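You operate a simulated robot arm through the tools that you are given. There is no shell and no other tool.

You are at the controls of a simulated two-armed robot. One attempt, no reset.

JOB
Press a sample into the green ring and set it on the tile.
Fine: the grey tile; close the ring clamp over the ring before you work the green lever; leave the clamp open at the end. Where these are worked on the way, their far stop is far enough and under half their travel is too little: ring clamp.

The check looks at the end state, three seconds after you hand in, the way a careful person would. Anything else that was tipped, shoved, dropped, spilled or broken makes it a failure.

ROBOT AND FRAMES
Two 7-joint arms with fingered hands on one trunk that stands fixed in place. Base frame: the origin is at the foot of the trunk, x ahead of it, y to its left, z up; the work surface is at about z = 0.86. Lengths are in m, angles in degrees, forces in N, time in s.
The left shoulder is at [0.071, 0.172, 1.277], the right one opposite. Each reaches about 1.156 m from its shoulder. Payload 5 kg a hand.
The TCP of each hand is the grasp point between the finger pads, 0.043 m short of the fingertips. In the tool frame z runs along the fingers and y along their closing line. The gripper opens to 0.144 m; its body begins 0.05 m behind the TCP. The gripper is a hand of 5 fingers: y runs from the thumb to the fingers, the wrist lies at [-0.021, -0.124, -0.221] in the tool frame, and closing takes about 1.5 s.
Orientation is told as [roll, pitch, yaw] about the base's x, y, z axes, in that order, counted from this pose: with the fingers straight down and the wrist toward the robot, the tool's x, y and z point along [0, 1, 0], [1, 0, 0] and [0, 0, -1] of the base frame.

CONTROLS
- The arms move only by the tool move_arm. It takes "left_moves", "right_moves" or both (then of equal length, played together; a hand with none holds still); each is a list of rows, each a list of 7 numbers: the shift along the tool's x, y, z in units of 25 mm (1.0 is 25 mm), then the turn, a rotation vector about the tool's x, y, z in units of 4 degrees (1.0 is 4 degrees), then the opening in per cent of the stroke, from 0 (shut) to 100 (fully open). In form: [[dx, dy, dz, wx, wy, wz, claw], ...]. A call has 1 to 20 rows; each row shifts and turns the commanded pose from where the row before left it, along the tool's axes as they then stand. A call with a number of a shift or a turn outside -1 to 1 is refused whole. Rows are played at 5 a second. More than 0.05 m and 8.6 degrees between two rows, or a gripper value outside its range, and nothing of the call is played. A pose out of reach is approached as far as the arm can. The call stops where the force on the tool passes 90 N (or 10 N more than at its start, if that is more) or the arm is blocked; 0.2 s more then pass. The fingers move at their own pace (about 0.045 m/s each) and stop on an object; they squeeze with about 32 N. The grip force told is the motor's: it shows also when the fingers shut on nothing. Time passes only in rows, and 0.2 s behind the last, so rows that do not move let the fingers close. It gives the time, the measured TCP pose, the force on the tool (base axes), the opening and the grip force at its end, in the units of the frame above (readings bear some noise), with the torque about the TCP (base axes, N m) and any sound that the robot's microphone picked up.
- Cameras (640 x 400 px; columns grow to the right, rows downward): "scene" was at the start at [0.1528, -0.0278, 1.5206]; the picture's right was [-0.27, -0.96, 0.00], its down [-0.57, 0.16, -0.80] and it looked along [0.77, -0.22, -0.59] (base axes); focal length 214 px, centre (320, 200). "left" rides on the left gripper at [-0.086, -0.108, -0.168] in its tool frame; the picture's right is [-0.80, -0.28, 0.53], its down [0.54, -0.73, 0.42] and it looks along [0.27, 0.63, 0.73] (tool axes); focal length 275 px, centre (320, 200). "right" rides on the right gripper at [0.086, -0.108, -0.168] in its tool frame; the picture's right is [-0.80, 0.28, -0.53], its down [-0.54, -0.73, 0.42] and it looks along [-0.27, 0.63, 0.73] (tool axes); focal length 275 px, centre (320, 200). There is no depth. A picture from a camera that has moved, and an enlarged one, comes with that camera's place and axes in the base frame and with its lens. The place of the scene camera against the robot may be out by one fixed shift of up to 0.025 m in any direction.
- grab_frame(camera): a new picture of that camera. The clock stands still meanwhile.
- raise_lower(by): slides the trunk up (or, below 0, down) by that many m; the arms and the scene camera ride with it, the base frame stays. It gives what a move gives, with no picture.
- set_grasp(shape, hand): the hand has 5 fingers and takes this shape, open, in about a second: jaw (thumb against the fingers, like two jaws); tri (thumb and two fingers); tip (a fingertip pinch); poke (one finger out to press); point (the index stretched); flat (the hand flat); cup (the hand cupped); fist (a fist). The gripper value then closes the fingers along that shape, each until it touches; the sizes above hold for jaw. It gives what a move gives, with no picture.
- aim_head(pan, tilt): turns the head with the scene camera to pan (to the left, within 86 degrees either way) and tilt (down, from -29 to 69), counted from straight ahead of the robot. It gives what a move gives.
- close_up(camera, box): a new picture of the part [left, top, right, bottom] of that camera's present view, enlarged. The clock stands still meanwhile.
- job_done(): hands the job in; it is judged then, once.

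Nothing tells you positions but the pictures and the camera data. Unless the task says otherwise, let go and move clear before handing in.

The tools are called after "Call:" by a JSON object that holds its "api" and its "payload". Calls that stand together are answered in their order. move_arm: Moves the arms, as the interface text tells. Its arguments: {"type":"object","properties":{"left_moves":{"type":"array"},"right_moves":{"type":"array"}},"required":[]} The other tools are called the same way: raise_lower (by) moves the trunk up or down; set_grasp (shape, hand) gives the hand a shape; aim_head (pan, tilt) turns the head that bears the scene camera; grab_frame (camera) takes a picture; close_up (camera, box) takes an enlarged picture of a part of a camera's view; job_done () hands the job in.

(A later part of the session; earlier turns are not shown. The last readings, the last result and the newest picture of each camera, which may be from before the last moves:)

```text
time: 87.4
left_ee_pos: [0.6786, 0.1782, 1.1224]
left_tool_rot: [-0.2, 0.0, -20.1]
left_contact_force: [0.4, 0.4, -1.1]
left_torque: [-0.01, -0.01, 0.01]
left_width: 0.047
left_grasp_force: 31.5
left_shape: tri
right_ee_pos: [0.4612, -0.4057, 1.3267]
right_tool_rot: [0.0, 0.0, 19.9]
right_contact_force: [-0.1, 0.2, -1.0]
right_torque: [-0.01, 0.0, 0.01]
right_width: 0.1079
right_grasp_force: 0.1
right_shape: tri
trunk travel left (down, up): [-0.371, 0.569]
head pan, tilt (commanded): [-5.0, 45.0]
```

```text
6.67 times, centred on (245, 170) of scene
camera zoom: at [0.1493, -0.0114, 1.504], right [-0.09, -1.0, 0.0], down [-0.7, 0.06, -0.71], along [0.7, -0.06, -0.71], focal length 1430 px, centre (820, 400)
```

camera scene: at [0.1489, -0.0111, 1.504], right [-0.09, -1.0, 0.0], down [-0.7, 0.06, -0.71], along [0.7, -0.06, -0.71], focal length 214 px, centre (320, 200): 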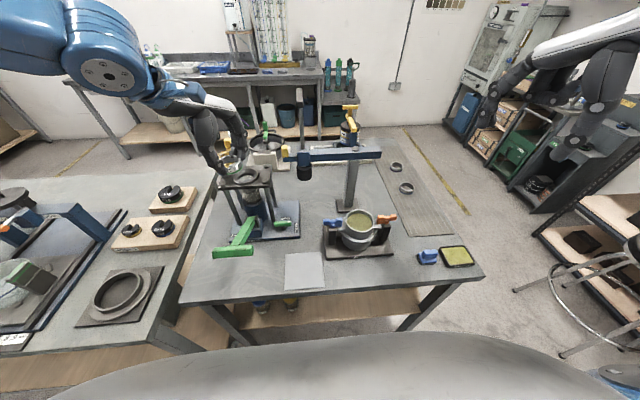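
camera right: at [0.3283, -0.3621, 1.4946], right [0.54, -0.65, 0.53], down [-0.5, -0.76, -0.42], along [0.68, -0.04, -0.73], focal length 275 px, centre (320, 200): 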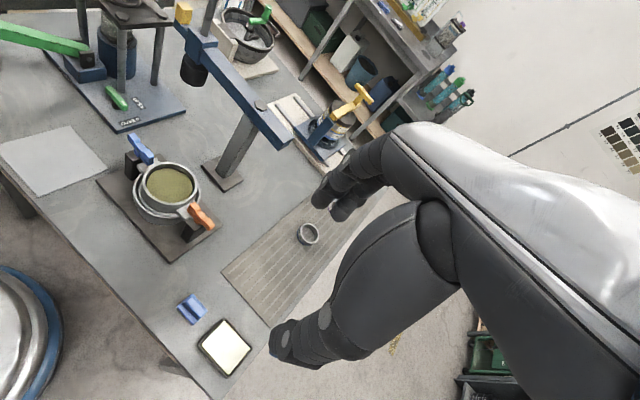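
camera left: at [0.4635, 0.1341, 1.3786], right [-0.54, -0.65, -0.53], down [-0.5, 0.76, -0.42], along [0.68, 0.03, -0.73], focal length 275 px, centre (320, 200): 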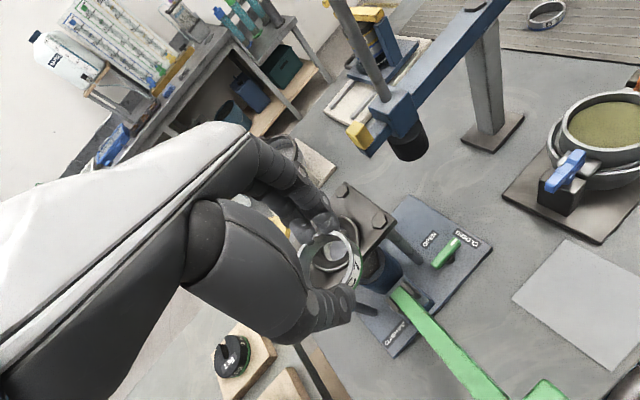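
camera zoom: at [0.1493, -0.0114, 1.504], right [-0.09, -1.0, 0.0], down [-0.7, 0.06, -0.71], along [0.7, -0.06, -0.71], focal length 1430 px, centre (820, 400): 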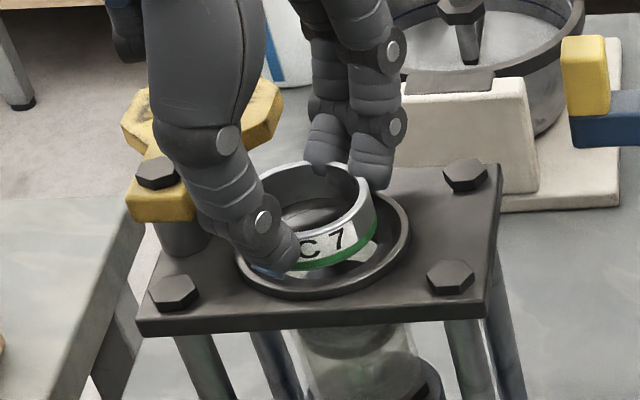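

Slight correction (3 mm forward, 2 mm right), then lowering gently while watching the force.

Call:
{"api": "move_arm", "payload": {"left_moves": [[-0.03, 0.14, 0, 0, 0, 0, 20], [0, 0, 0.12, 0, 0, 0, 20], [0, 0, 0.12, 0, 0, 0, 20], [0, 0, 0.12, 0, 0, 0, 20], [0, 0, 0, 0, 0, 0, 20]]}}

Call:
{"api": "close_up", "payload": {"camera": "left", "box": [260, 160, 420, 320]}}

Call:
{"api": "close_up", "payload": {"camera": "scene", "box": [225, 150, 265, 190]}}

```text
time: 88.6
left_ee_pos: [0.6815, 0.1757, 1.1157]
left_tool_rot: [-0.2, -0.1, -20.0]
left_contact_force: [-2.0, 0.4, 9.9]
left_torque: [0.08, 0.2, 0.03]
left_width: 0.0472
left_grasp_force: 31.7
left_shape: tri
right_ee_pos: [0.4597, -0.4052, 1.3268]
right_tool_rot: [0.0, 0.0, 20.0]
right_contact_force: [0.4, 0.5, 0.8]
right_torque: [0.01, 0.05, -0.01]
right_width: 0.1078
right_grasp_force: 0.0
right_shape: tri
trunk travel left (down, up): [-0.371, 0.569]
head pan, tilt (commanded): [-5.0, 45.0]
```

```text
2.50 times, centred on (340, 240) of left
camera zoom: at [0.5506, 0.1332, 1.2825], right [-0.54, -0.65, -0.53], down [-0.49, 0.76, -0.43], along [0.68, 0.03, -0.73], focal length 688 px, centre (270, 100)
```

zoom: 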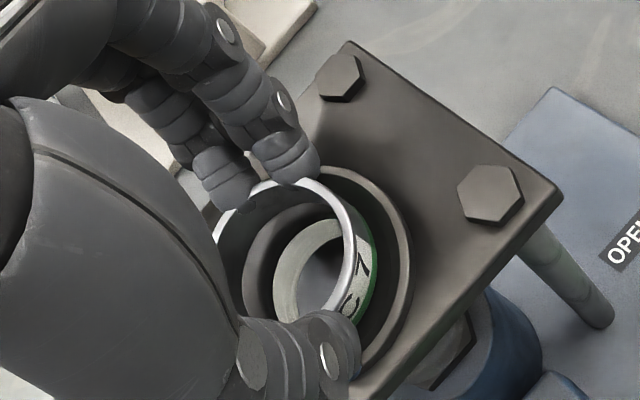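

```text
10.00 times, centred on (245, 170) of scene
camera zoom: at [0.1482, -0.0116, 1.5042], right [-0.09, -1.0, 0.0], down [-0.7, 0.06, -0.71], along [0.7, -0.06, -0.71], focal length 2145 px, centre (1070, 500)
```

zoom: 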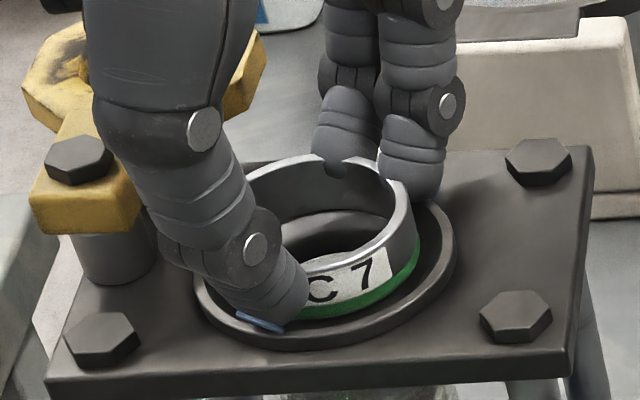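

Contact is light (10 N) at rim height with the ring concentric to within 2–3 mm; the thumb tip seems to rest on the collar rim. I'll ease up a hair and release so the ring drops into the chamfered seat.

Call:
{"api": "move_arm", "payload": {"left_moves": [[0, 0, -0.06, 0, 0, 0, 20], [0, 0, 0, 0, 0, 0, 30], [0, 0, 0, 0, 0, 0, 35], [0, 0, 0, 0, 0, 0, 38], [0, 0, 0, 0, 0, 0, 42], [0, 0, 0, 0, 0, 0, 46], [0, 0, 0, 0, 0, 0, 50]]}}

Call:
{"api": "close_up", "payload": {"camera": "left", "box": [260, 160, 420, 320]}}

Call:
{"api": "close_up", "payload": {"camera": "scene", "box": [225, 150, 265, 190]}}

```text
time: 90.2
left_ee_pos: [0.6819, 0.1769, 1.1156]
left_tool_rot: [-0.1, 0.0, -20.1]
left_contact_force: [0.5, -0.4, 0.6]
left_torque: [0.04, 0.01, 0.03]
left_width: 0.0714
left_grasp_force: 0.0
left_shape: tri
right_ee_pos: [0.4601, -0.4042, 1.3267]
right_tool_rot: [-0.1, 0.0, 20.0]
right_contact_force: [0.3, 1.0, 0.0]
right_torque: [0.01, -0.02, 0.0]
right_width: 0.1078
right_grasp_force: 0.0
right_shape: tri
trunk travel left (down, up): [-0.371, 0.569]
head pan, tilt (commanded): [-5.0, 45.0]
```

```text
2.50 times, centred on (340, 240) of left
camera zoom: at [0.5521, 0.1336, 1.2826], right [-0.54, -0.65, -0.53], down [-0.5, 0.76, -0.42], along [0.68, 0.03, -0.73], focal length 688 px, centre (270, 100)
```

zoom: 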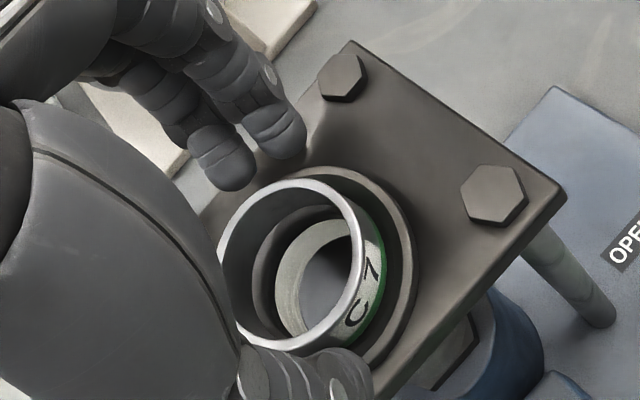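

```text
10.00 times, centred on (245, 170) of scene
camera zoom: at [0.1497, -0.0114, 1.5039], right [-0.09, -1.0, 0.0], down [-0.7, 0.06, -0.71], along [0.7, -0.06, -0.71], focal length 2145 px, centre (1070, 500)
```

zoom: 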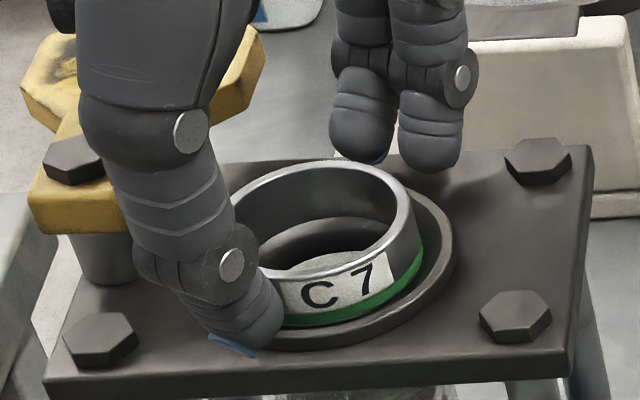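

The ring is released. I'll open a bit more and lift the hand straight up to inspect how it sits.

Call:
{"api": "move_arm", "payload": {"left_moves": [[0, 0, 0, 0, 0, 0, 55], [0, 0, 0, 0, 0, 0, 60], [0, 0, -0.3, 0, 0, 0, 60], [0, 0, -0.6, 0, 0, 0, 60], [0, 0, -0.9, 0, 0, 0, 60], [0, 0, -0.9, 0, 0, 0, 60], [0, 0, 0, 0, 0, 0, 60]]}}

Call:
{"api": "close_up", "payload": {"camera": "left", "box": [300, 190, 440, 330]}}

Call:
{"api": "close_up", "payload": {"camera": "scene", "box": [225, 150, 265, 190]}}

```text
time: 91.8
left_ee_pos: [0.6838, 0.1778, 1.1831]
left_tool_rot: [-0.2, 0.0, -20.1]
left_contact_force: [0.1, 1.7, -0.2]
left_torque: [0.01, 0.01, 0.0]
left_width: 0.086
left_grasp_force: 0.0
left_shape: tri
right_ee_pos: [0.4606, -0.4041, 1.3261]
right_tool_rot: [0.1, 0.0, 20.0]
right_contact_force: [0.1, 0.3, 0.2]
right_torque: [0.02, -0.02, -0.03]
right_width: 0.1076
right_grasp_force: 0.0
right_shape: tri
trunk travel left (down, up): [-0.371, 0.569]
head pan, tilt (commanded): [-5.0, 45.0]
```

```text
2.86 times, centred on (370, 260) of left
camera zoom: at [0.5526, 0.1343, 1.35], right [-0.54, -0.65, -0.53], down [-0.5, 0.76, -0.42], along [0.68, 0.03, -0.73], focal length 786 px, centre (177, 29)
```

zoom: 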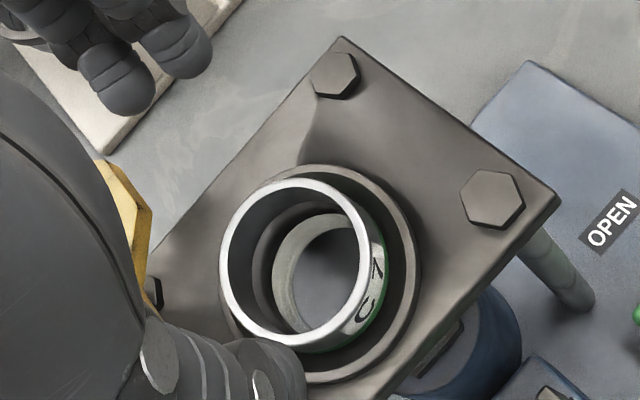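

```text
10.00 times, centred on (245, 170) of scene
camera zoom: at [0.1501, -0.0115, 1.5039], right [-0.09, -1.0, 0.0], down [-0.7, 0.06, -0.71], along [0.7, -0.06, -0.71], focal length 2145 px, centre (1070, 500)
```

zoom: 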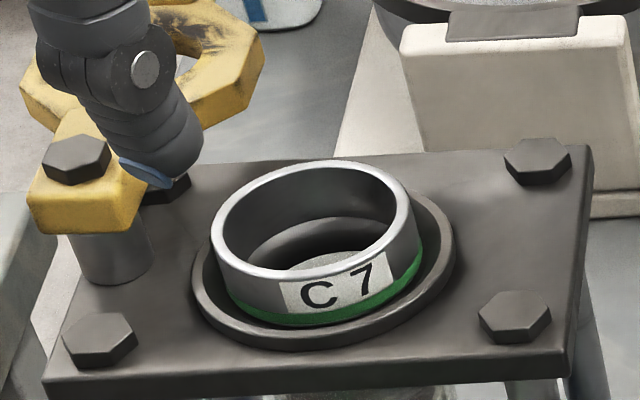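

By the numbers the ring looks concentric and about 5 mm deep in the seat. Let me zoom in more closely to be sure that it sits level.

Call:
{"api": "close_up", "payload": {"camera": "scene", "box": [232, 158, 258, 188]}}

Call:
{"api": "close_up", "payload": {"camera": "left", "box": [330, 235, 400, 305]}}

```text
13.33 times, centred on (245, 173) of scene
camera zoom: at [0.1501, -0.0115, 1.5039], right [-0.09, -1.0, 0.0], down [-0.7, 0.06, -0.71], along [0.7, -0.06, -0.71], focal length 2860 px, centre (1320, 560)
```

zoom: 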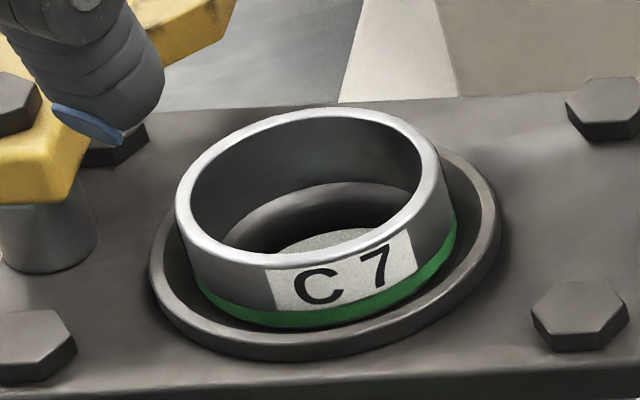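

```text
5.71 times, centred on (365, 270) of left
camera zoom: at [0.5526, 0.1343, 1.35], right [-0.54, -0.65, -0.53], down [-0.5, 0.76, -0.42], along [0.68, 0.03, -0.73], focal length 1573 px, centre (63, -200)
```

zoom: 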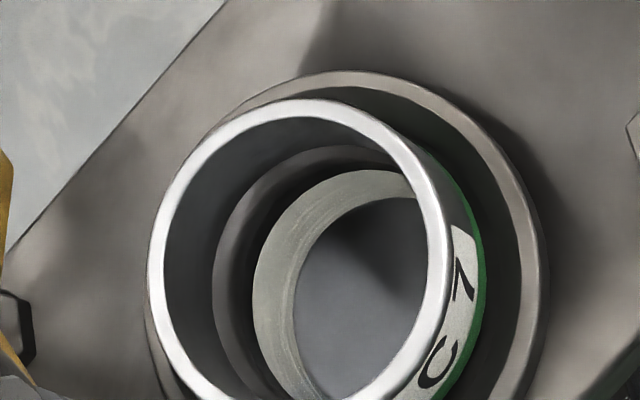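

The ring seems seated, but I want a lower-angle look to be sure. I'll take the left hand up and over to the far-left start point for sweeping the clamp, close its fingers into a compact pusher, and lower the trunk for a flatter view.

Call:
{"api": "move_arm", "payload": {"left_moves": [[0, 0, -0.9, 0, 0, 0, 60], [0, 0, -0.9, 0, 0, 0, 60], [0, 0, -0.9, 0, 0, 0, 60], [0, 0, -0.9, 0, 0, 0, 60], [0, 0, -0.9, 0, 0, 0, 60], [0.91, 0.43, 0, 0, 0, 0, 50], [0.91, 0.43, 0, 0, 0, 0, 40], [0.91, 0.43, 0, 0, 0, 0, 30], [0.91, 0.43, 0, 0, 0, 0, 20], [0.91, 0.43, 0, 0, 0, 0, 10], [0.91, 0.43, 0, 0, 0, 0, 0], [0.91, 0.43, 0, 0, 0, 0, 0], [0, 0, 0, 0, 0, 0, 0], [0, 0, 0, 0, 0, 0, 0], [0, 0, 0, 0, 0, 0, 0]]}}

Call:
{"api": "raise_lower", "payload": {"by": -0.12}}

Call:
{"api": "grab_frame", "payload": {"camera": "scene"}}

Call:
{"api": "grab_frame", "payload": {"camera": "left"}}

```text
time: 95.0
left_ee_pos: [0.8091, 0.3032, 1.2958]
left_tool_rot: [-0.2, 0.0, -20.1]
left_contact_force: [-0.1, -0.9, -0.1]
left_torque: [-0.01, 0.0, -0.01]
left_width: 0.0001
left_grasp_force: 31.5
left_shape: tri
right_ee_pos: [0.4613, -0.4045, 1.3261]
right_tool_rot: [0.0, 0.0, 20.1]
right_contact_force: [0.6, -0.2, 0.0]
right_torque: [-0.01, -0.02, -0.01]
right_width: 0.1076
right_grasp_force: 0.1
right_shape: tri
trunk travel left (down, up): [-0.371, 0.569]
head pan, tilt (commanded): [-5.0, 45.0]
```

```text
time: 96.5
left_ee_pos: [0.8086, 0.3031, 1.1759]
left_tool_rot: [-0.2, 0.0, -20.2]
left_contact_force: [0.2, -0.2, 0.4]
left_torque: [0.01, -0.04, 0.02]
left_width: 0.0
left_grasp_force: 32.0
left_shape: tri
right_ee_pos: [0.4604, -0.4049, 1.2072]
right_tool_rot: [0.0, 0.0, 20.0]
right_contact_force: [-0.1, -0.2, -0.2]
right_torque: [0.02, 0.02, 0.02]
right_width: 0.1079
right_grasp_force: 0.0
right_shape: tri
trunk travel left (down, up): [-0.251, 0.689]
head pan, tilt (commanded): [-5.0, 45.0]
```

```text
taken
camera scene: at [0.1494, -0.0114, 1.3841], right [-0.09, -1.0, 0.0], down [-0.7, 0.06, -0.71], along [0.7, -0.06, -0.71], focal length 214 px, centre (320, 200)
```

scene: 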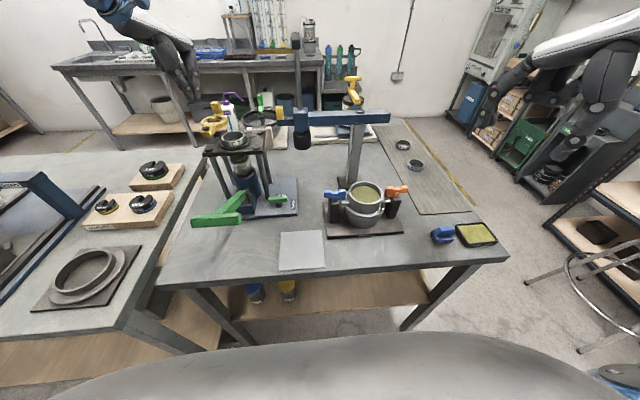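

```text
taken
camera left: at [0.6782, 0.2594, 1.3446], right [-0.54, -0.65, -0.53], down [-0.5, 0.76, -0.42], along [0.68, 0.03, -0.73], focal length 275 px, centre (320, 200)
```

left: 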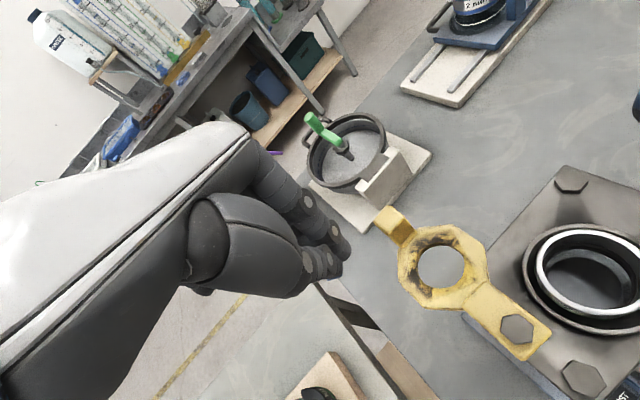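

Call:
{"api": "close_up", "payload": {"camera": "scene", "box": [195, 90, 275, 165]}}

Call:
{"api": "close_up", "payload": {"camera": "scene", "box": [215, 125, 250, 160]}}

Call:
{"api": "close_up", "payload": {"camera": "left", "box": [480, 170, 640, 400]}}

Call:
{"api": "close_up", "payload": {"camera": "left", "box": [260, 140, 560, 400]}}

```text
5.33 times, centred on (235, 128) of scene
camera zoom: at [0.1494, -0.0114, 1.3841], right [-0.09, -1.0, 0.0], down [-0.7, 0.06, -0.71], along [0.7, -0.06, -0.71], focal length 1144 px, centre (773, 587)
```

zoom: 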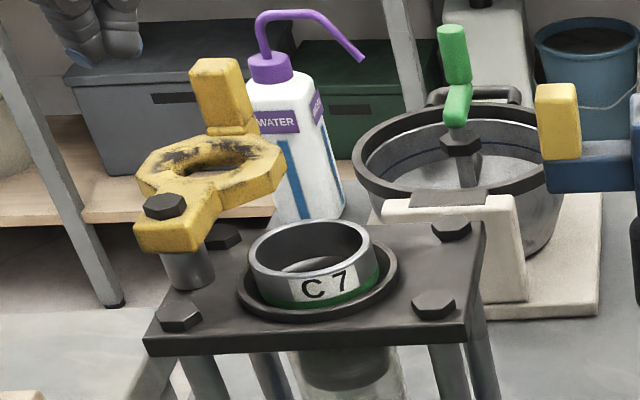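

```text
11.43 times, centred on (232, 142) of scene
camera zoom: at [0.1494, -0.0114, 1.3841], right [-0.09, -1.0, 0.0], down [-0.7, 0.06, -0.71], along [0.7, -0.06, -0.71], focal length 2451 px, centre (1320, 857)
```

zoom: 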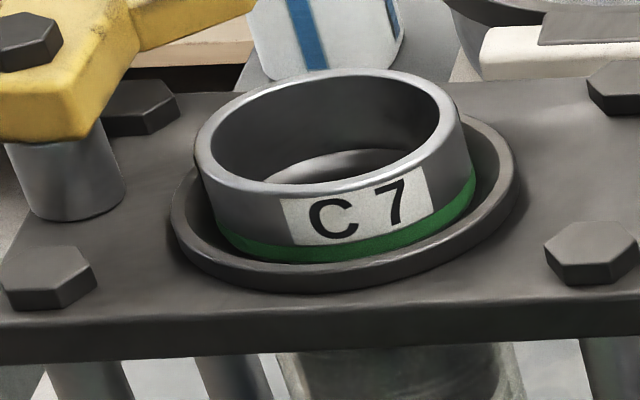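

```text
1.74 times, centred on (560, 285) of left
camera zoom: at [0.6782, 0.2594, 1.3446], right [-0.54, -0.65, -0.53], down [-0.5, 0.76, -0.42], along [0.68, 0.03, -0.73], focal length 479 px, centre (-97, 52)
```

zoom: 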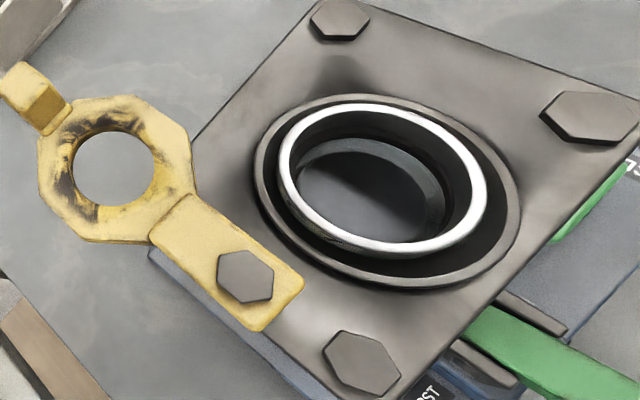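

```text
1.54 times, centred on (410, 270) of left
camera zoom: at [0.6782, 0.2594, 1.3446], right [-0.54, -0.65, -0.53], down [-0.5, 0.76, -0.42], along [0.68, 0.03, -0.73], focal length 424 px, centre (182, 92)
```

zoom: 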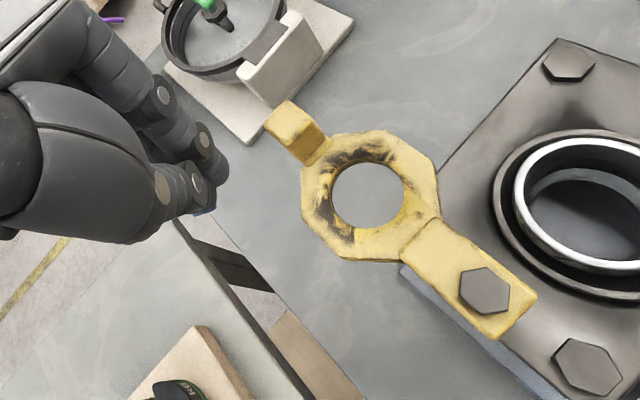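

The ring looks well seated (top ≈ 1.080, just under the clamp plate's underside). I'll lower the closed fingers behind the clamp knob and start sweeping it clockwise slowly.

Call:
{"api": "move_arm", "payload": {"left_moves": [[0, 0, 0.75, 0, 0, 0, 0], [0, 0, 0.75, 0, 0, 0, 0], [-0.305, 0.265, 0, 0, 0, 0, 0], [-0.305, 0.265, 0, 0, 0, 0, 0], [-0.345, 0.215, 0, 0, 0, 0, 0], [-0.345, 0.215, 0, 0, 0, 0, 0], [-0.37, 0.16, 0, 0, 0, 0, 0], [-0.37, 0.16, 0, 0, 0, 0, 0]]}}

Call:
{"api": "close_up", "payload": {"camera": "left", "box": [260, 140, 560, 400]}}

Call:
{"api": "close_up", "payload": {"camera": "scene", "box": [175, 60, 295, 170]}}

```text
time: 98.3
left_ee_pos: [0.8215, 0.2426, 1.1392]
left_tool_rot: [-0.2, 0.0, -20.1]
left_contact_force: [-0.3, 0.2, 0.1]
left_torque: [0.02, -0.01, 0.03]
left_width: 0.0003
left_grasp_force: 32.0
left_shape: tri
right_ee_pos: [0.4598, -0.4054, 1.2061]
right_tool_rot: [0.0, 0.0, 20.0]
right_contact_force: [-0.5, 0.1, -0.8]
right_torque: [0.02, 0.02, 0.0]
right_width: 0.108
right_grasp_force: 0.0
right_shape: tri
trunk travel left (down, up): [-0.251, 0.689]
head pan, tilt (commanded): [-5.0, 45.0]
```

```text
1.54 times, centred on (410, 270) of left
camera zoom: at [0.6909, 0.1988, 1.3063], right [-0.54, -0.65, -0.53], down [-0.5, 0.76, -0.42], along [0.68, 0.03, -0.73], focal length 424 px, centre (182, 92)
```

zoom: 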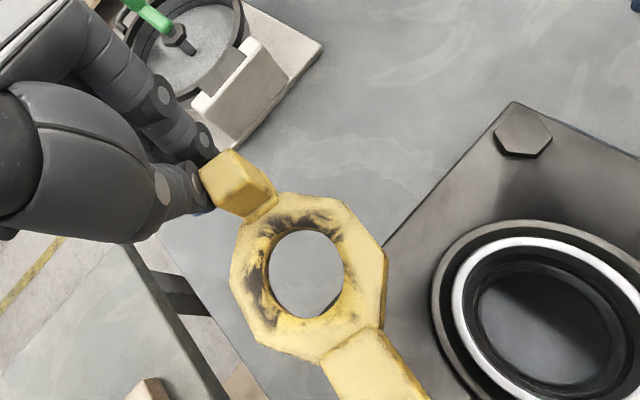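

```text
3.64 times, centred on (235, 115) of scene
camera zoom: at [0.1496, -0.012, 1.3839], right [-0.09, -1.0, 0.0], down [-0.7, 0.06, -0.71], along [0.7, -0.06, -0.71], focal length 780 px, centre (629, 509)
```

zoom: 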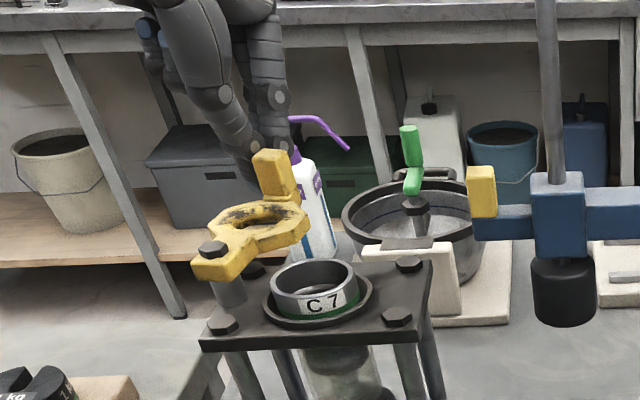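

The clamp is already following the fingers with almost no force. I'll continue the arc.

Call:
{"api": "move_arm", "payload": {"left_moves": [[-0.395, 0.095, 0, 0, 0, 0, 0], [-0.395, 0.095, 0, 0, 0, 0, 0], [-0.405, 0.035, 0, 0, 0, 0, 0], [-0.405, 0.035, 0, 0, 0, 0, 0], [-0.405, -0.025, 0, 0, 0, 0, 0], [-0.405, -0.025, 0, 0, 0, 0, 0], [-0.395, -0.09, 0, 0, 0, 0, 0], [-0.395, -0.09, 0, 0, 0, 0, 0]]}}

Call:
{"api": "close_up", "payload": {"camera": "left", "box": [260, 140, 560, 400]}}

Call:
{"api": "close_up", "payload": {"camera": "scene", "box": [175, 60, 295, 170]}}

```text
time: 100.1
left_ee_pos: [0.7945, 0.1675, 1.1394]
left_tool_rot: [-0.1, 0.0, -20.0]
left_contact_force: [0.3, -0.3, 0.9]
left_torque: [0.0, 0.02, 0.01]
left_width: 0.0001
left_grasp_force: 31.9
left_shape: tri
right_ee_pos: [0.459, -0.4044, 1.2066]
right_tool_rot: [0.0, 0.0, 20.0]
right_contact_force: [0.1, 0.4, -0.2]
right_torque: [0.03, 0.02, 0.0]
right_width: 0.1078
right_grasp_force: 0.1
right_shape: tri
trunk travel left (down, up): [-0.251, 0.689]
head pan, tilt (commanded): [-5.0, 45.0]
```

```text
1.54 times, centred on (410, 270) of left
camera zoom: at [0.664, 0.1251, 1.3069], right [-0.54, -0.65, -0.53], down [-0.5, 0.76, -0.42], along [0.68, 0.03, -0.73], focal length 424 px, centre (182, 92)
```

zoom: 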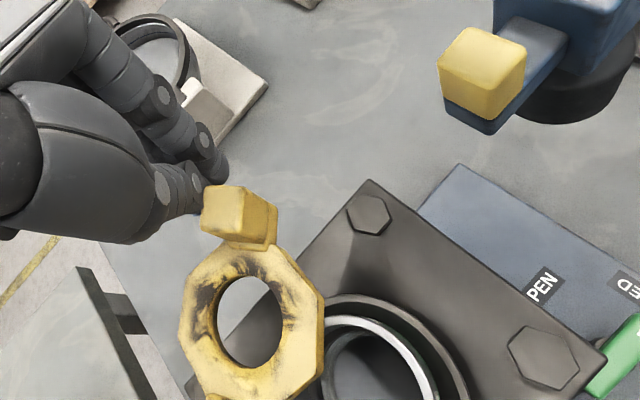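

```text
3.64 times, centred on (235, 115) of scene
camera zoom: at [0.1494, -0.0117, 1.3839], right [-0.09, -1.0, 0.0], down [-0.7, 0.06, -0.71], along [0.7, -0.06, -0.71], focal length 780 px, centre (629, 509)
```

zoom: 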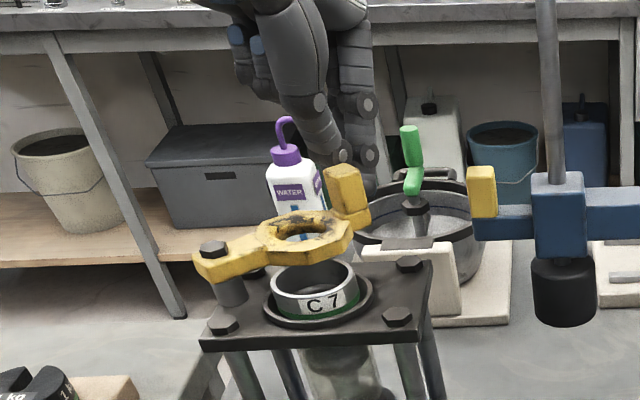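

Clean so far: the clamp ring is swinging in above the sample ring. Continuing in two parts.

Call:
{"api": "move_arm", "payload": {"left_moves": [[-0.375, -0.15, 0, 0, 0, 0, 0], [-0.375, -0.15, 0, 0, 0, 0, 0], [-0.345, -0.21, 0, 0, 0, 0, 0], [-0.345, -0.21, 0, 0, 0, 0, 0], [-0.31, -0.26, 0, 0, 0, 0, 0], [-0.31, -0.26, 0, 0, 0, 0, 0]]}}

Call:
{"api": "close_up", "payload": {"camera": "left", "box": [260, 140, 560, 400]}}

Call:
{"api": "close_up", "payload": {"camera": "scene", "box": [175, 60, 295, 170]}}

```text
time: 101.5
left_ee_pos: [0.7468, 0.1322, 1.14]
left_tool_rot: [-0.3, 0.0, -20.1]
left_contact_force: [0.9, 0.3, 0.7]
left_torque: [-0.01, -0.01, 0.01]
left_width: 0.0001
left_grasp_force: 32.3
left_shape: tri
right_ee_pos: [0.4607, -0.403, 1.2082]
right_tool_rot: [-0.1, -0.1, 20.0]
right_contact_force: [0.2, 0.1, 0.2]
right_torque: [0.05, -0.02, -0.03]
right_width: 0.1077
right_grasp_force: 0.0
right_shape: tri
trunk travel left (down, up): [-0.251, 0.689]
head pan, tilt (commanded): [-5.0, 45.0]
```

```text
1.54 times, centred on (410, 270) of left
camera zoom: at [0.6168, 0.0877, 1.3077], right [-0.54, -0.65, -0.53], down [-0.5, 0.76, -0.42], along [0.68, 0.03, -0.73], focal length 424 px, centre (182, 92)
```

zoom: 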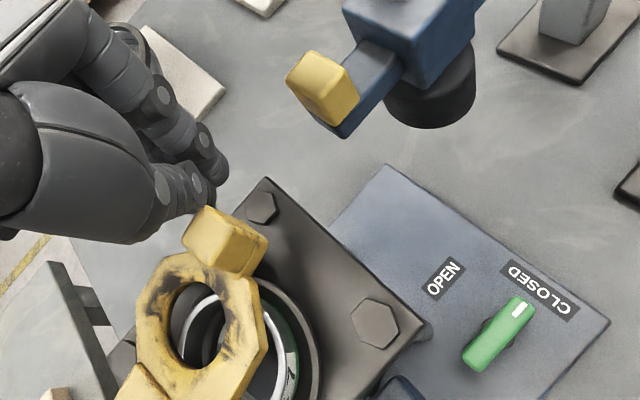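

```text
3.64 times, centred on (235, 115) of scene
camera zoom: at [0.1491, -0.0117, 1.384], right [-0.09, -1.0, 0.0], down [-0.7, 0.06, -0.71], along [0.7, -0.06, -0.71], focal length 780 px, centre (629, 509)
```

zoom: 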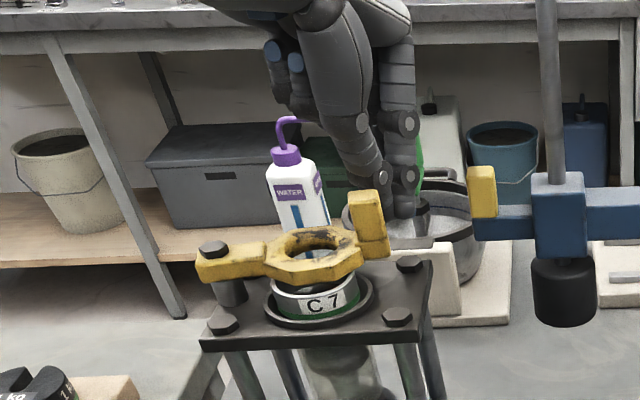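

Call:
{"api": "move_arm", "payload": {"left_moves": [[-0.265, -0.305, 0, 0, 0, 0, 0], [-0.265, -0.305, 0, 0, 0, 0, 0], [-0.215, -0.345, 0, 0, 0, 0, 0], [-0.215, -0.345, 0, 0, 0, 0, 0]]}}

Call:
{"api": "close_up", "payload": {"camera": "left", "box": [260, 140, 560, 400]}}

Call:
{"api": "close_up", "payload": {"camera": "scene", "box": [195, 90, 275, 165]}}

```text
time: 102.5
left_ee_pos: [0.7093, 0.1197, 1.1408]
left_tool_rot: [-0.2, 0.0, -20.1]
left_contact_force: [-0.2, -0.1, -0.1]
left_torque: [0.01, -0.01, 0.0]
left_width: 0.0
left_grasp_force: 32.2
left_shape: tri
right_ee_pos: [0.4608, -0.4045, 1.2066]
right_tool_rot: [0.0, 0.0, 19.9]
right_contact_force: [-0.1, -0.4, 0.1]
right_torque: [0.0, 0.0, 0.02]
right_width: 0.1079
right_grasp_force: 0.0
right_shape: tri
trunk travel left (down, up): [-0.251, 0.689]
head pan, tilt (commanded): [-5.0, 45.0]
```

```text
1.54 times, centred on (410, 270) of left
camera zoom: at [0.5786, 0.0755, 1.3079], right [-0.54, -0.65, -0.53], down [-0.5, 0.76, -0.42], along [0.68, 0.03, -0.73], focal length 424 px, centre (182, 92)
```

zoom: 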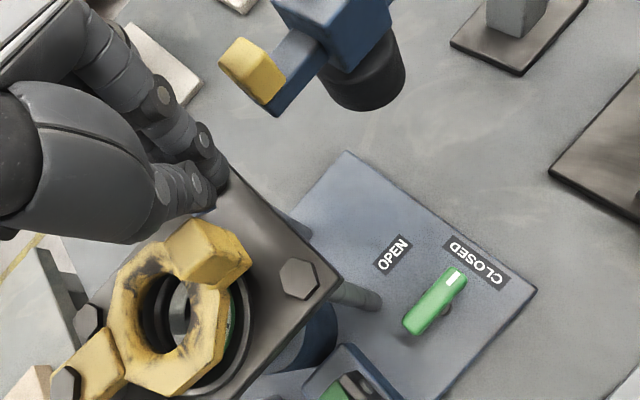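

```text
5.33 times, centred on (235, 128) of scene
camera zoom: at [0.1489, -0.0116, 1.384], right [-0.09, -1.0, 0.0], down [-0.7, 0.06, -0.71], along [0.7, -0.06, -0.71], focal length 1144 px, centre (773, 587)
```

zoom: 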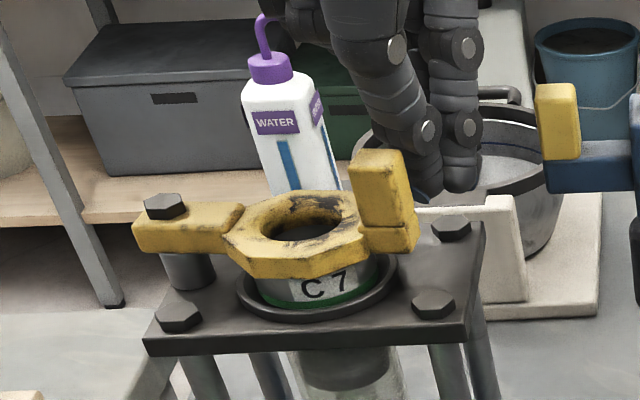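

The clamp now sits over the ring. I'll nudge a little further to feel for its end stop.

Call:
{"api": "move_arm", "payload": {"left_moves": [[-0.08, -0.185, 0, 0, 0, 0, 0], [-0.08, -0.185, 0, 0, 0, 0, 0]]}}

Call:
{"api": "move_arm", "payload": {"left_moves": [[-0.06, -0.185, 0, 0, 0, 0, 0], [0, 0, 0, 0, 0, 0, 0]]}}

Call:
{"api": "close_up", "payload": {"camera": "scene", "box": [195, 90, 275, 165]}}

Call:
{"api": "close_up", "payload": {"camera": "left", "box": [260, 140, 560, 400]}}

```text
time: 103.1
left_ee_pos: [0.7039, 0.1171, 1.1414]
left_tool_rot: [-0.2, -0.2, -20.0]
left_contact_force: [21.6, -2.7, 14.1]
left_torque: [0.06, 0.07, -0.1]
left_width: 0.0001
left_grasp_force: 31.2
left_shape: tri
right_ee_pos: [0.4619, -0.4042, 1.2056]
right_tool_rot: [0.1, 0.0, 20.0]
right_contact_force: [0.1, 0.4, 0.5]
right_torque: [-0.01, 0.04, 0.03]
right_width: 0.1079
right_grasp_force: 0.1
right_shape: tri
trunk travel left (down, up): [-0.251, 0.689]
head pan, tilt (commanded): [-5.0, 45.0]
```

```text
time: 103.7
left_ee_pos: [0.6926, 0.1151, 1.1415]
left_tool_rot: [-0.2, 0.1, -20.2]
left_contact_force: [-1.8, -23.5, 8.6]
left_torque: [-0.03, 0.07, 0.24]
left_width: 0.0
left_grasp_force: 31.6
left_shape: tri
right_ee_pos: [0.4593, -0.406, 1.2061]
right_tool_rot: [0.2, -0.1, 20.0]
right_contact_force: [0.3, -0.1, -0.1]
right_torque: [0.0, 0.01, -0.01]
right_width: 0.1079
right_grasp_force: 0.1
right_shape: tri
trunk travel left (down, up): [-0.251, 0.689]
head pan, tilt (commanded): [-5.0, 45.0]
```

```text
5.33 times, centred on (235, 128) of scene
camera zoom: at [0.1481, -0.0149, 1.384], right [-0.09, -1.0, 0.0], down [-0.7, 0.06, -0.71], along [0.7, -0.06, -0.71], focal length 1144 px, centre (773, 587)
```

zoom: 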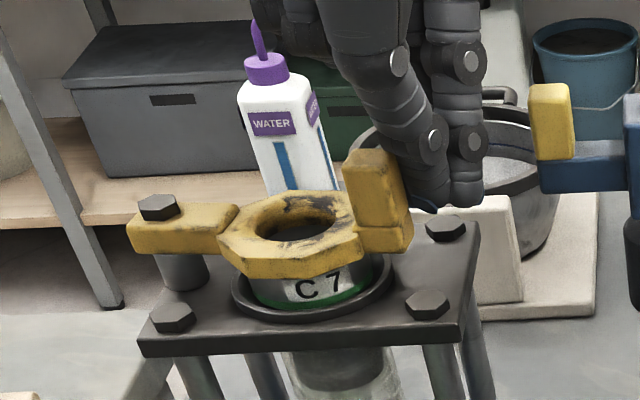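

```text
1.54 times, centred on (410, 270) of left
camera zoom: at [0.5618, 0.071, 1.3081], right [-0.54, -0.65, -0.53], down [-0.49, 0.76, -0.42], along [0.68, 0.03, -0.73], focal length 424 px, centre (182, 92)
```

zoom: 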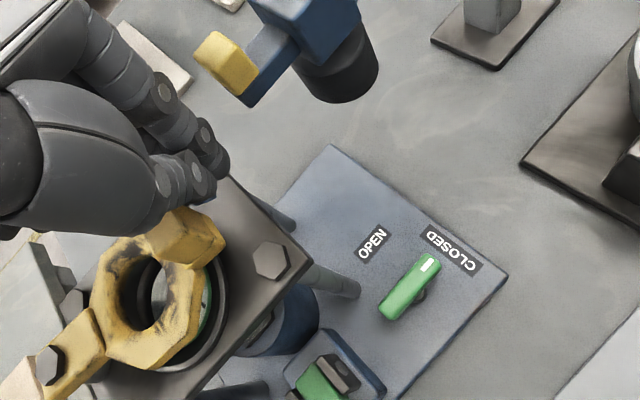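

The end stop was felt (force rose to ~22 N), so the clamp is fully closed over the ring. I'll back the fingers off, lift, and move toward the lever's T‑handle.

Call:
{"api": "move_arm", "payload": {"left_moves": [[0.05, 0.2, 0, 0, 0, 0, 0], [0, 0.1, -0.3, 0, 0, 0, 0], [0, 0, -0.7, 0, 0, 0, 0], [0, 0, -0.9, 0, 0, 0, 0], [0, 0, -0.9, 0, 0, 0, 0], [0, 0, -0.9, 0, 0, 0, 0]]}}

Call:
{"api": "close_up", "payload": {"camera": "scene", "box": [175, 70, 295, 230]}}

Call:
{"api": "close_up", "payload": {"camera": "left", "box": [280, 180, 500, 400]}}

```text
time: 105.1
left_ee_pos: [0.702, 0.1178, 1.2346]
left_tool_rot: [-0.2, 0.0, -20.1]
left_contact_force: [-0.4, 0.2, 0.4]
left_torque: [0.0, 0.03, -0.01]
left_width: 0.0
left_grasp_force: 32.2
left_shape: tri
right_ee_pos: [0.4588, -0.4036, 1.2076]
right_tool_rot: [0.0, 0.1, 20.0]
right_contact_force: [-0.9, 0.0, -0.3]
right_torque: [-0.01, 0.01, -0.01]
right_width: 0.1079
right_grasp_force: 0.1
right_shape: tri
trunk travel left (down, up): [-0.251, 0.689]
head pan, tilt (commanded): [-5.0, 45.0]
```

```text
2.50 times, centred on (235, 150) of scene
camera zoom: at [0.1488, -0.011, 1.384], right [-0.09, -1.0, 0.0], down [-0.7, 0.06, -0.71], along [0.7, -0.06, -0.71], focal length 536 px, centre (532, 325)
```

zoom: 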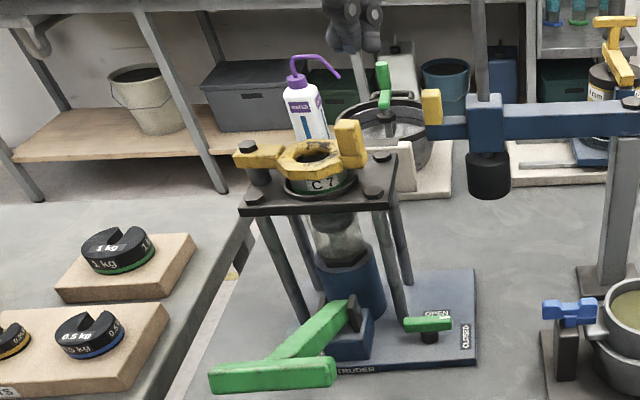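

```text
1.82 times, centred on (390, 290) of left
camera zoom: at [0.5699, 0.0746, 1.4015], right [-0.54, -0.65, -0.53], down [-0.5, 0.76, -0.42], along [0.68, 0.03, -0.73], focal length 500 px, centre (193, 36)
```

zoom: 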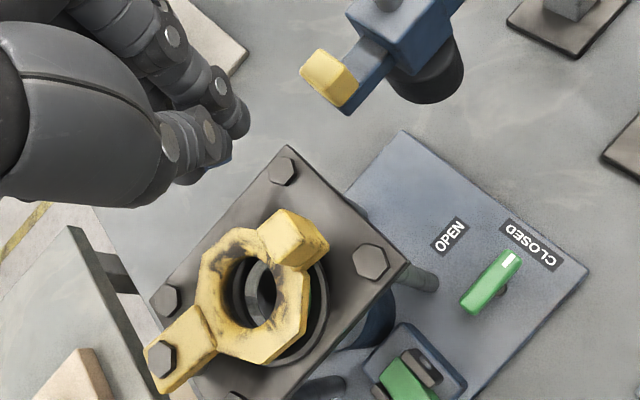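

Now over to the T‑handle at about (0.43, 0.175, 1.05), approaching from above.

Call:
{"api": "move_arm", "payload": {"left_moves": [[-0.128, -0.912, 0, 0, 0, 0, 0], [-0.128, -0.912, 0, 0, 0, 0, 0], [-0.128, -0.912, 0, 0, 0, 0, 0], [-0.128, -0.912, 0, 0, 0, 0, 0], [-0.128, -0.912, 0, 0, 0, 0, 0], [-0.128, -0.912, 0, 0, 0, 0, 0], [-0.128, -0.912, 0, 0, 0, 0, 0], [-0.128, -0.912, 0, 0, 0, 0, 0], [-0.128, -0.912, 0, 0, 0, 0, 0], [-0.128, -0.912, 0, 0, 0, 0, 0], [-0.128, -0.912, 0, 0, 0, 0, 0], [-0.128, -0.912, 0, 0, 0, 0, 0]]}}

Call:
{"api": "grab_frame", "payload": {"camera": "left"}}

Call:
{"api": "grab_frame", "payload": {"camera": "scene"}}

```text
time: 107.7
left_ee_pos: [0.4294, 0.1755, 1.234]
left_tool_rot: [-0.2, -0.1, -20.2]
left_contact_force: [0.0, 0.0, -0.4]
left_torque: [-0.03, -0.04, 0.01]
left_width: 0.0
left_grasp_force: 32.1
left_shape: tri
right_ee_pos: [0.4594, -0.4031, 1.2079]
right_tool_rot: [0.0, 0.1, 19.9]
right_contact_force: [-0.5, -0.3, 0.0]
right_torque: [-0.05, 0.0, 0.01]
right_width: 0.1077
right_grasp_force: 0.0
right_shape: tri
trunk travel left (down, up): [-0.251, 0.689]
head pan, tilt (commanded): [-5.0, 45.0]
```

```text
taken
camera left: at [0.2991, 0.1332, 1.4009], right [-0.54, -0.65, -0.53], down [-0.49, 0.76, -0.43], along [0.68, 0.03, -0.73], focal length 275 px, centre (320, 200)
```

left: 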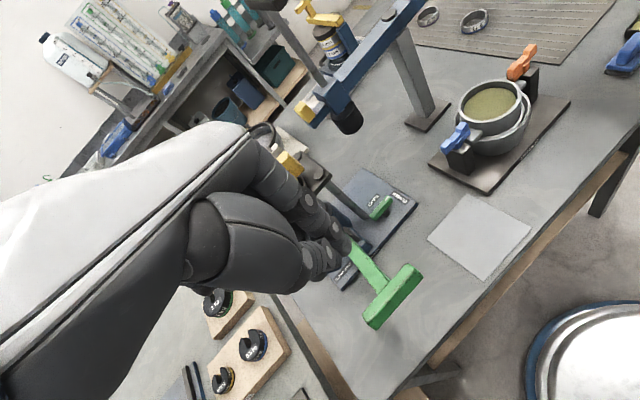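

```text
taken
camera scene: at [0.1481, -0.0109, 1.3841], right [-0.09, -1.0, 0.0], down [-0.7, 0.06, -0.71], along [0.7, -0.06, -0.71], focal length 214 px, centre (320, 200)
```

scene: 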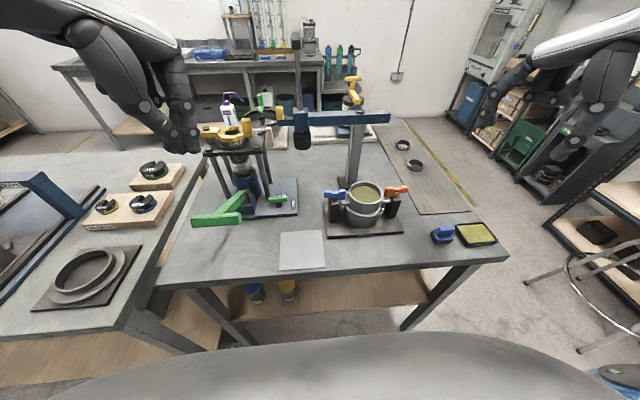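

Call:
{"api": "move_arm", "payload": {"left_moves": [[0.02, -0.36, 0, 0, 0, 0, 0], [0, 0, 0.8, 0, 0, 0, 0], [0, 0, 0.8, 0, 0, 0, 0], [0, 0, 0.8, 0, 0, 0, 0], [0, 0, 0.8, 0, 0, 0, 0], [0, 0, 0.8, 0, 0, 0, 0], [0, 0, 0.4, 0, 0, 0, 0], [0, 0, 0, 0, 0, 0, 0]]}}

Call:
{"api": "close_up", "payload": {"camera": "left", "box": [240, 170, 480, 390]}}

Call:
{"api": "close_up", "payload": {"camera": "scene", "box": [150, 110, 310, 260]}}

```text
time: 109.5
left_ee_pos: [0.4516, 0.1772, 1.1493]
left_tool_rot: [-0.1, 0.1, -20.1]
left_contact_force: [-1.2, -0.5, 0.4]
left_torque: [0.02, -0.02, 0.01]
left_width: 0.0001
left_grasp_force: 32.5
left_shape: tri
left hand out of reach, approached as far as the arm can: row 4, 5, 6, 7
right_ee_pos: [0.4588, -0.4042, 1.2072]
right_tool_rot: [0.0, -0.1, 20.0]
right_contact_force: [-0.1, 0.3, 0.3]
right_torque: [-0.02, -0.01, -0.03]
right_width: 0.1077
right_grasp_force: 0.1
right_shape: tri
trunk travel left (down, up): [-0.251, 0.689]
head pan, tilt (commanded): [-5.0, 45.0]
```

```text
1.82 times, centred on (360, 280) of left
camera zoom: at [0.3211, 0.1345, 1.3162], right [-0.54, -0.65, -0.53], down [-0.5, 0.76, -0.42], along [0.68, 0.03, -0.73], focal length 500 px, centre (247, 54)
```

zoom: 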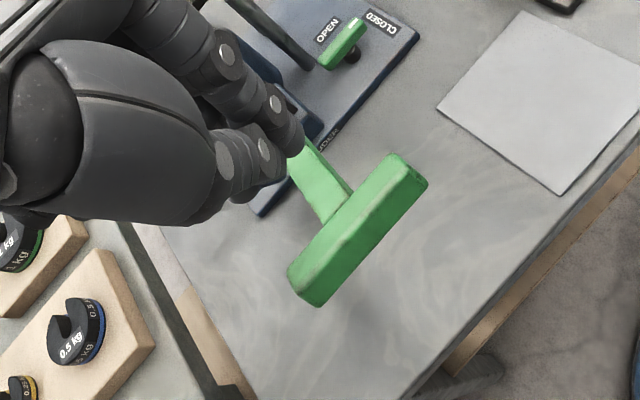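

```text
2.67 times, centred on (230, 185) of scene
camera zoom: at [0.1493, -0.0114, 1.384], right [-0.09, -1.0, 0.0], down [-0.7, 0.06, -0.71], along [0.7, -0.06, -0.71], focal length 572 px, centre (560, 240)
```

zoom: 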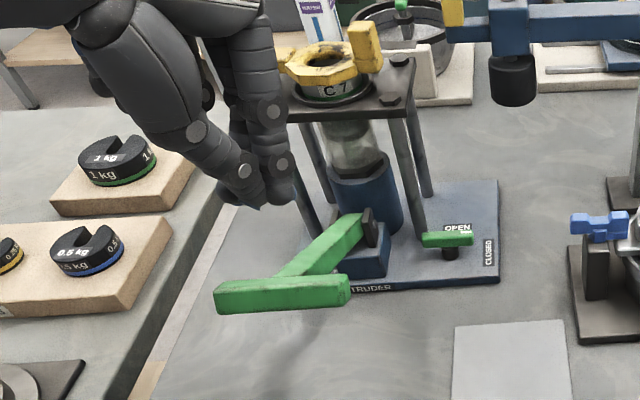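

The left arm can't get low this close in with this orientation. I'll rise, turn the left hand to about −60° (pointing right, elbow out), and lower the trunk some more to gain reach.

Call:
{"api": "move_arm", "payload": {"left_moves": [[0, 0, -0.6, 0, 0, 1, 0], [0, 0, -0.6, 0, 0, 1, 0], [0, 0, -0.6, 0, 0, 1, 0], [0, 0, -0.6, 0, 0, 1, 0], [0, 0, -0.6, 0, 0, 1, 0], [0, 0, -0.6, 0, 0, 1, 0], [0, 0, -0.6, 0, 0, 1, 0], [0, 0, 0, 0, 0, 1, 0], [0, 0, 0, 0, 0, 1, 0], [0, 0, 0, 0, 0, 1, 0]], "right_moves": [[0, 0, -0.8, 0, 0, 0, 75], [0, 0, -0.8, 0, 0, 0, 75], [0, 0, -0.8, 0, 0, 0, 75], [0, 0, -0.8, 0, 0, 0, 75], [0, 0, -0.8, 0, 0, 0, 75], [0, 0, 0, 0, 0, 0, 75], [0, 0, 0, 0, 0, 0, 75], [0, 0, 0, 0, 0, 0, 75], [0, 0, 0, 0, 0, 0, 75], [0, 0, 0, 0, 0, 0, 75]]}}

Call:
{"api": "raise_lower", "payload": {"by": -0.1}}

Call:
{"api": "grab_frame", "payload": {"camera": "left"}}

Call:
{"api": "grab_frame", "payload": {"camera": "scene"}}

```text
time: 111.7
left_ee_pos: [0.4518, 0.1778, 1.2511]
left_tool_rot: [-0.1, -0.1, -60.1]
left_contact_force: [0.4, -0.1, 0.3]
left_torque: [-0.01, -0.01, -0.01]
left_width: 0.0001
left_grasp_force: 32.3
left_shape: tri
right_ee_pos: [0.4608, -0.4042, 1.3067]
right_tool_rot: [0.0, 0.0, 20.0]
right_contact_force: [0.1, 0.3, 0.1]
right_torque: [-0.01, -0.01, 0.03]
right_width: 0.1077
right_grasp_force: 0.1
right_shape: tri
trunk travel left (down, up): [-0.251, 0.689]
head pan, tilt (commanded): [-5.0, 45.0]
```

```text
time: 113.0
left_ee_pos: [0.4513, 0.1786, 1.1518]
left_tool_rot: [-0.1, -0.1, -60.1]
left_contact_force: [-0.2, -0.4, -0.2]
left_torque: [0.0, -0.01, -0.01]
left_width: 0.0
left_grasp_force: 31.8
left_shape: tri
right_ee_pos: [0.4613, -0.4034, 1.206]
right_tool_rot: [0.0, 0.0, 20.0]
right_contact_force: [0.0, 0.3, 0.0]
right_torque: [-0.02, -0.02, -0.01]
right_width: 0.1078
right_grasp_force: 0.0
right_shape: tri
trunk travel left (down, up): [-0.151, 0.789]
head pan, tilt (commanded): [-5.0, 45.0]
```

```text
taken
camera left: at [0.3236, 0.2294, 1.3191], right [-0.83, -0.15, -0.53], down [0.11, 0.9, -0.43], along [0.54, -0.41, -0.73], focal length 275 px, centre (320, 200)
```

left: 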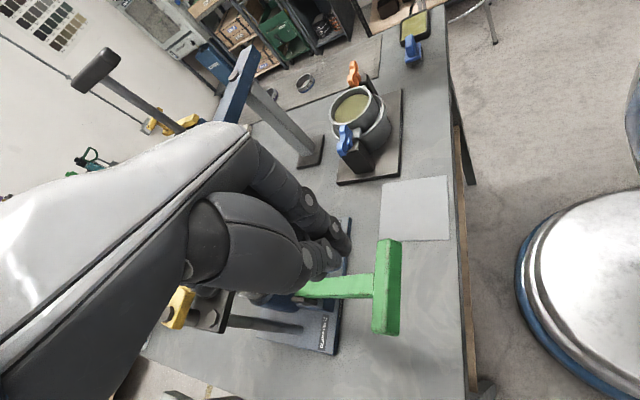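

```text
taken
camera scene: at [0.1492, -0.0114, 1.2841], right [-0.09, -1.0, 0.0], down [-0.7, 0.06, -0.71], along [0.7, -0.06, -0.71], focal length 214 px, centre (320, 200)
```

scene: 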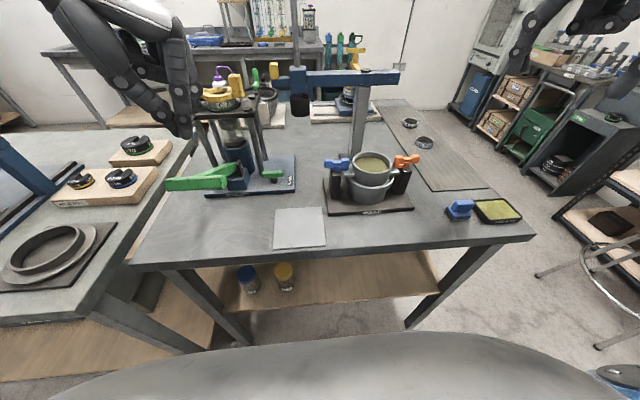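

Call:
{"api": "move_arm", "payload": {"left_moves": [[-0.42, -0.41, 0, 0, 0, 0, 0], [-0.42, -0.41, 0, 0, 0, 0, 0], [0, 0, 0.4, 0, 0, 0, 0], [0, 0, 0.4, 0, 0, 0, 0], [0, 0, 0.4, 0, 0, 0, 0], [0, 0, 0.4, 0, 0, 0, 0], [0, 0, 0, 0, 0, 0, 0]]}}

Call:
{"api": "close_up", "payload": {"camera": "left", "box": [260, 170, 480, 390]}}

Call:
{"api": "close_up", "payload": {"camera": "scene", "box": [130, 80, 300, 240]}}

```text
time: 114.6
left_ee_pos: [0.4222, 0.1862, 1.11]
left_tool_rot: [-0.1, 0.0, -60.1]
left_contact_force: [0.1, 0.2, 0.5]
left_torque: [0.02, 0.01, 0.02]
left_width: 0.0
left_grasp_force: 32.2
left_shape: tri
right_ee_pos: [0.4614, -0.4036, 1.2064]
right_tool_rot: [0.0, 0.1, 20.0]
right_contact_force: [-0.1, 0.0, 0.9]
right_torque: [-0.02, 0.0, 0.01]
right_width: 0.1077
right_grasp_force: 0.0
right_shape: tri
trunk travel left (down, up): [-0.151, 0.789]
head pan, tilt (commanded): [-5.0, 45.0]
```

```text
1.82 times, centred on (370, 280) of left
camera zoom: at [0.2949, 0.2373, 1.2777], right [-0.83, -0.15, -0.53], down [0.11, 0.9, -0.43], along [0.54, -0.41, -0.73], focal length 500 px, centre (229, 54)
```

zoom: 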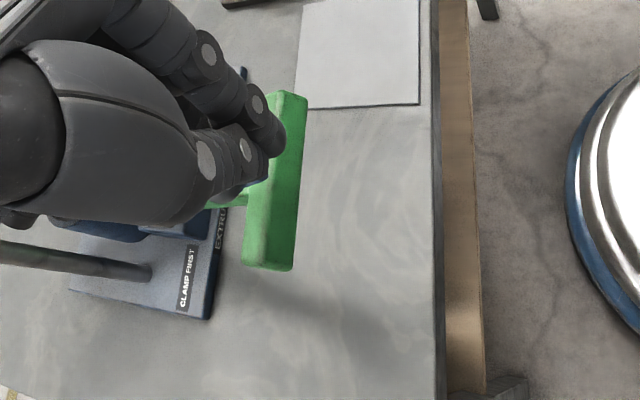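

```text
2.50 times, centred on (215, 160) of scene
camera zoom: at [0.1493, -0.0114, 1.284], right [-0.09, -1.0, 0.0], down [-0.7, 0.06, -0.71], along [0.7, -0.06, -0.71], focal length 536 px, centre (582, 300)
```

zoom: 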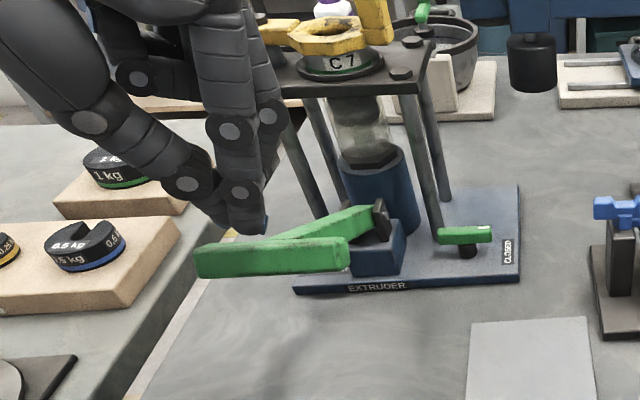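

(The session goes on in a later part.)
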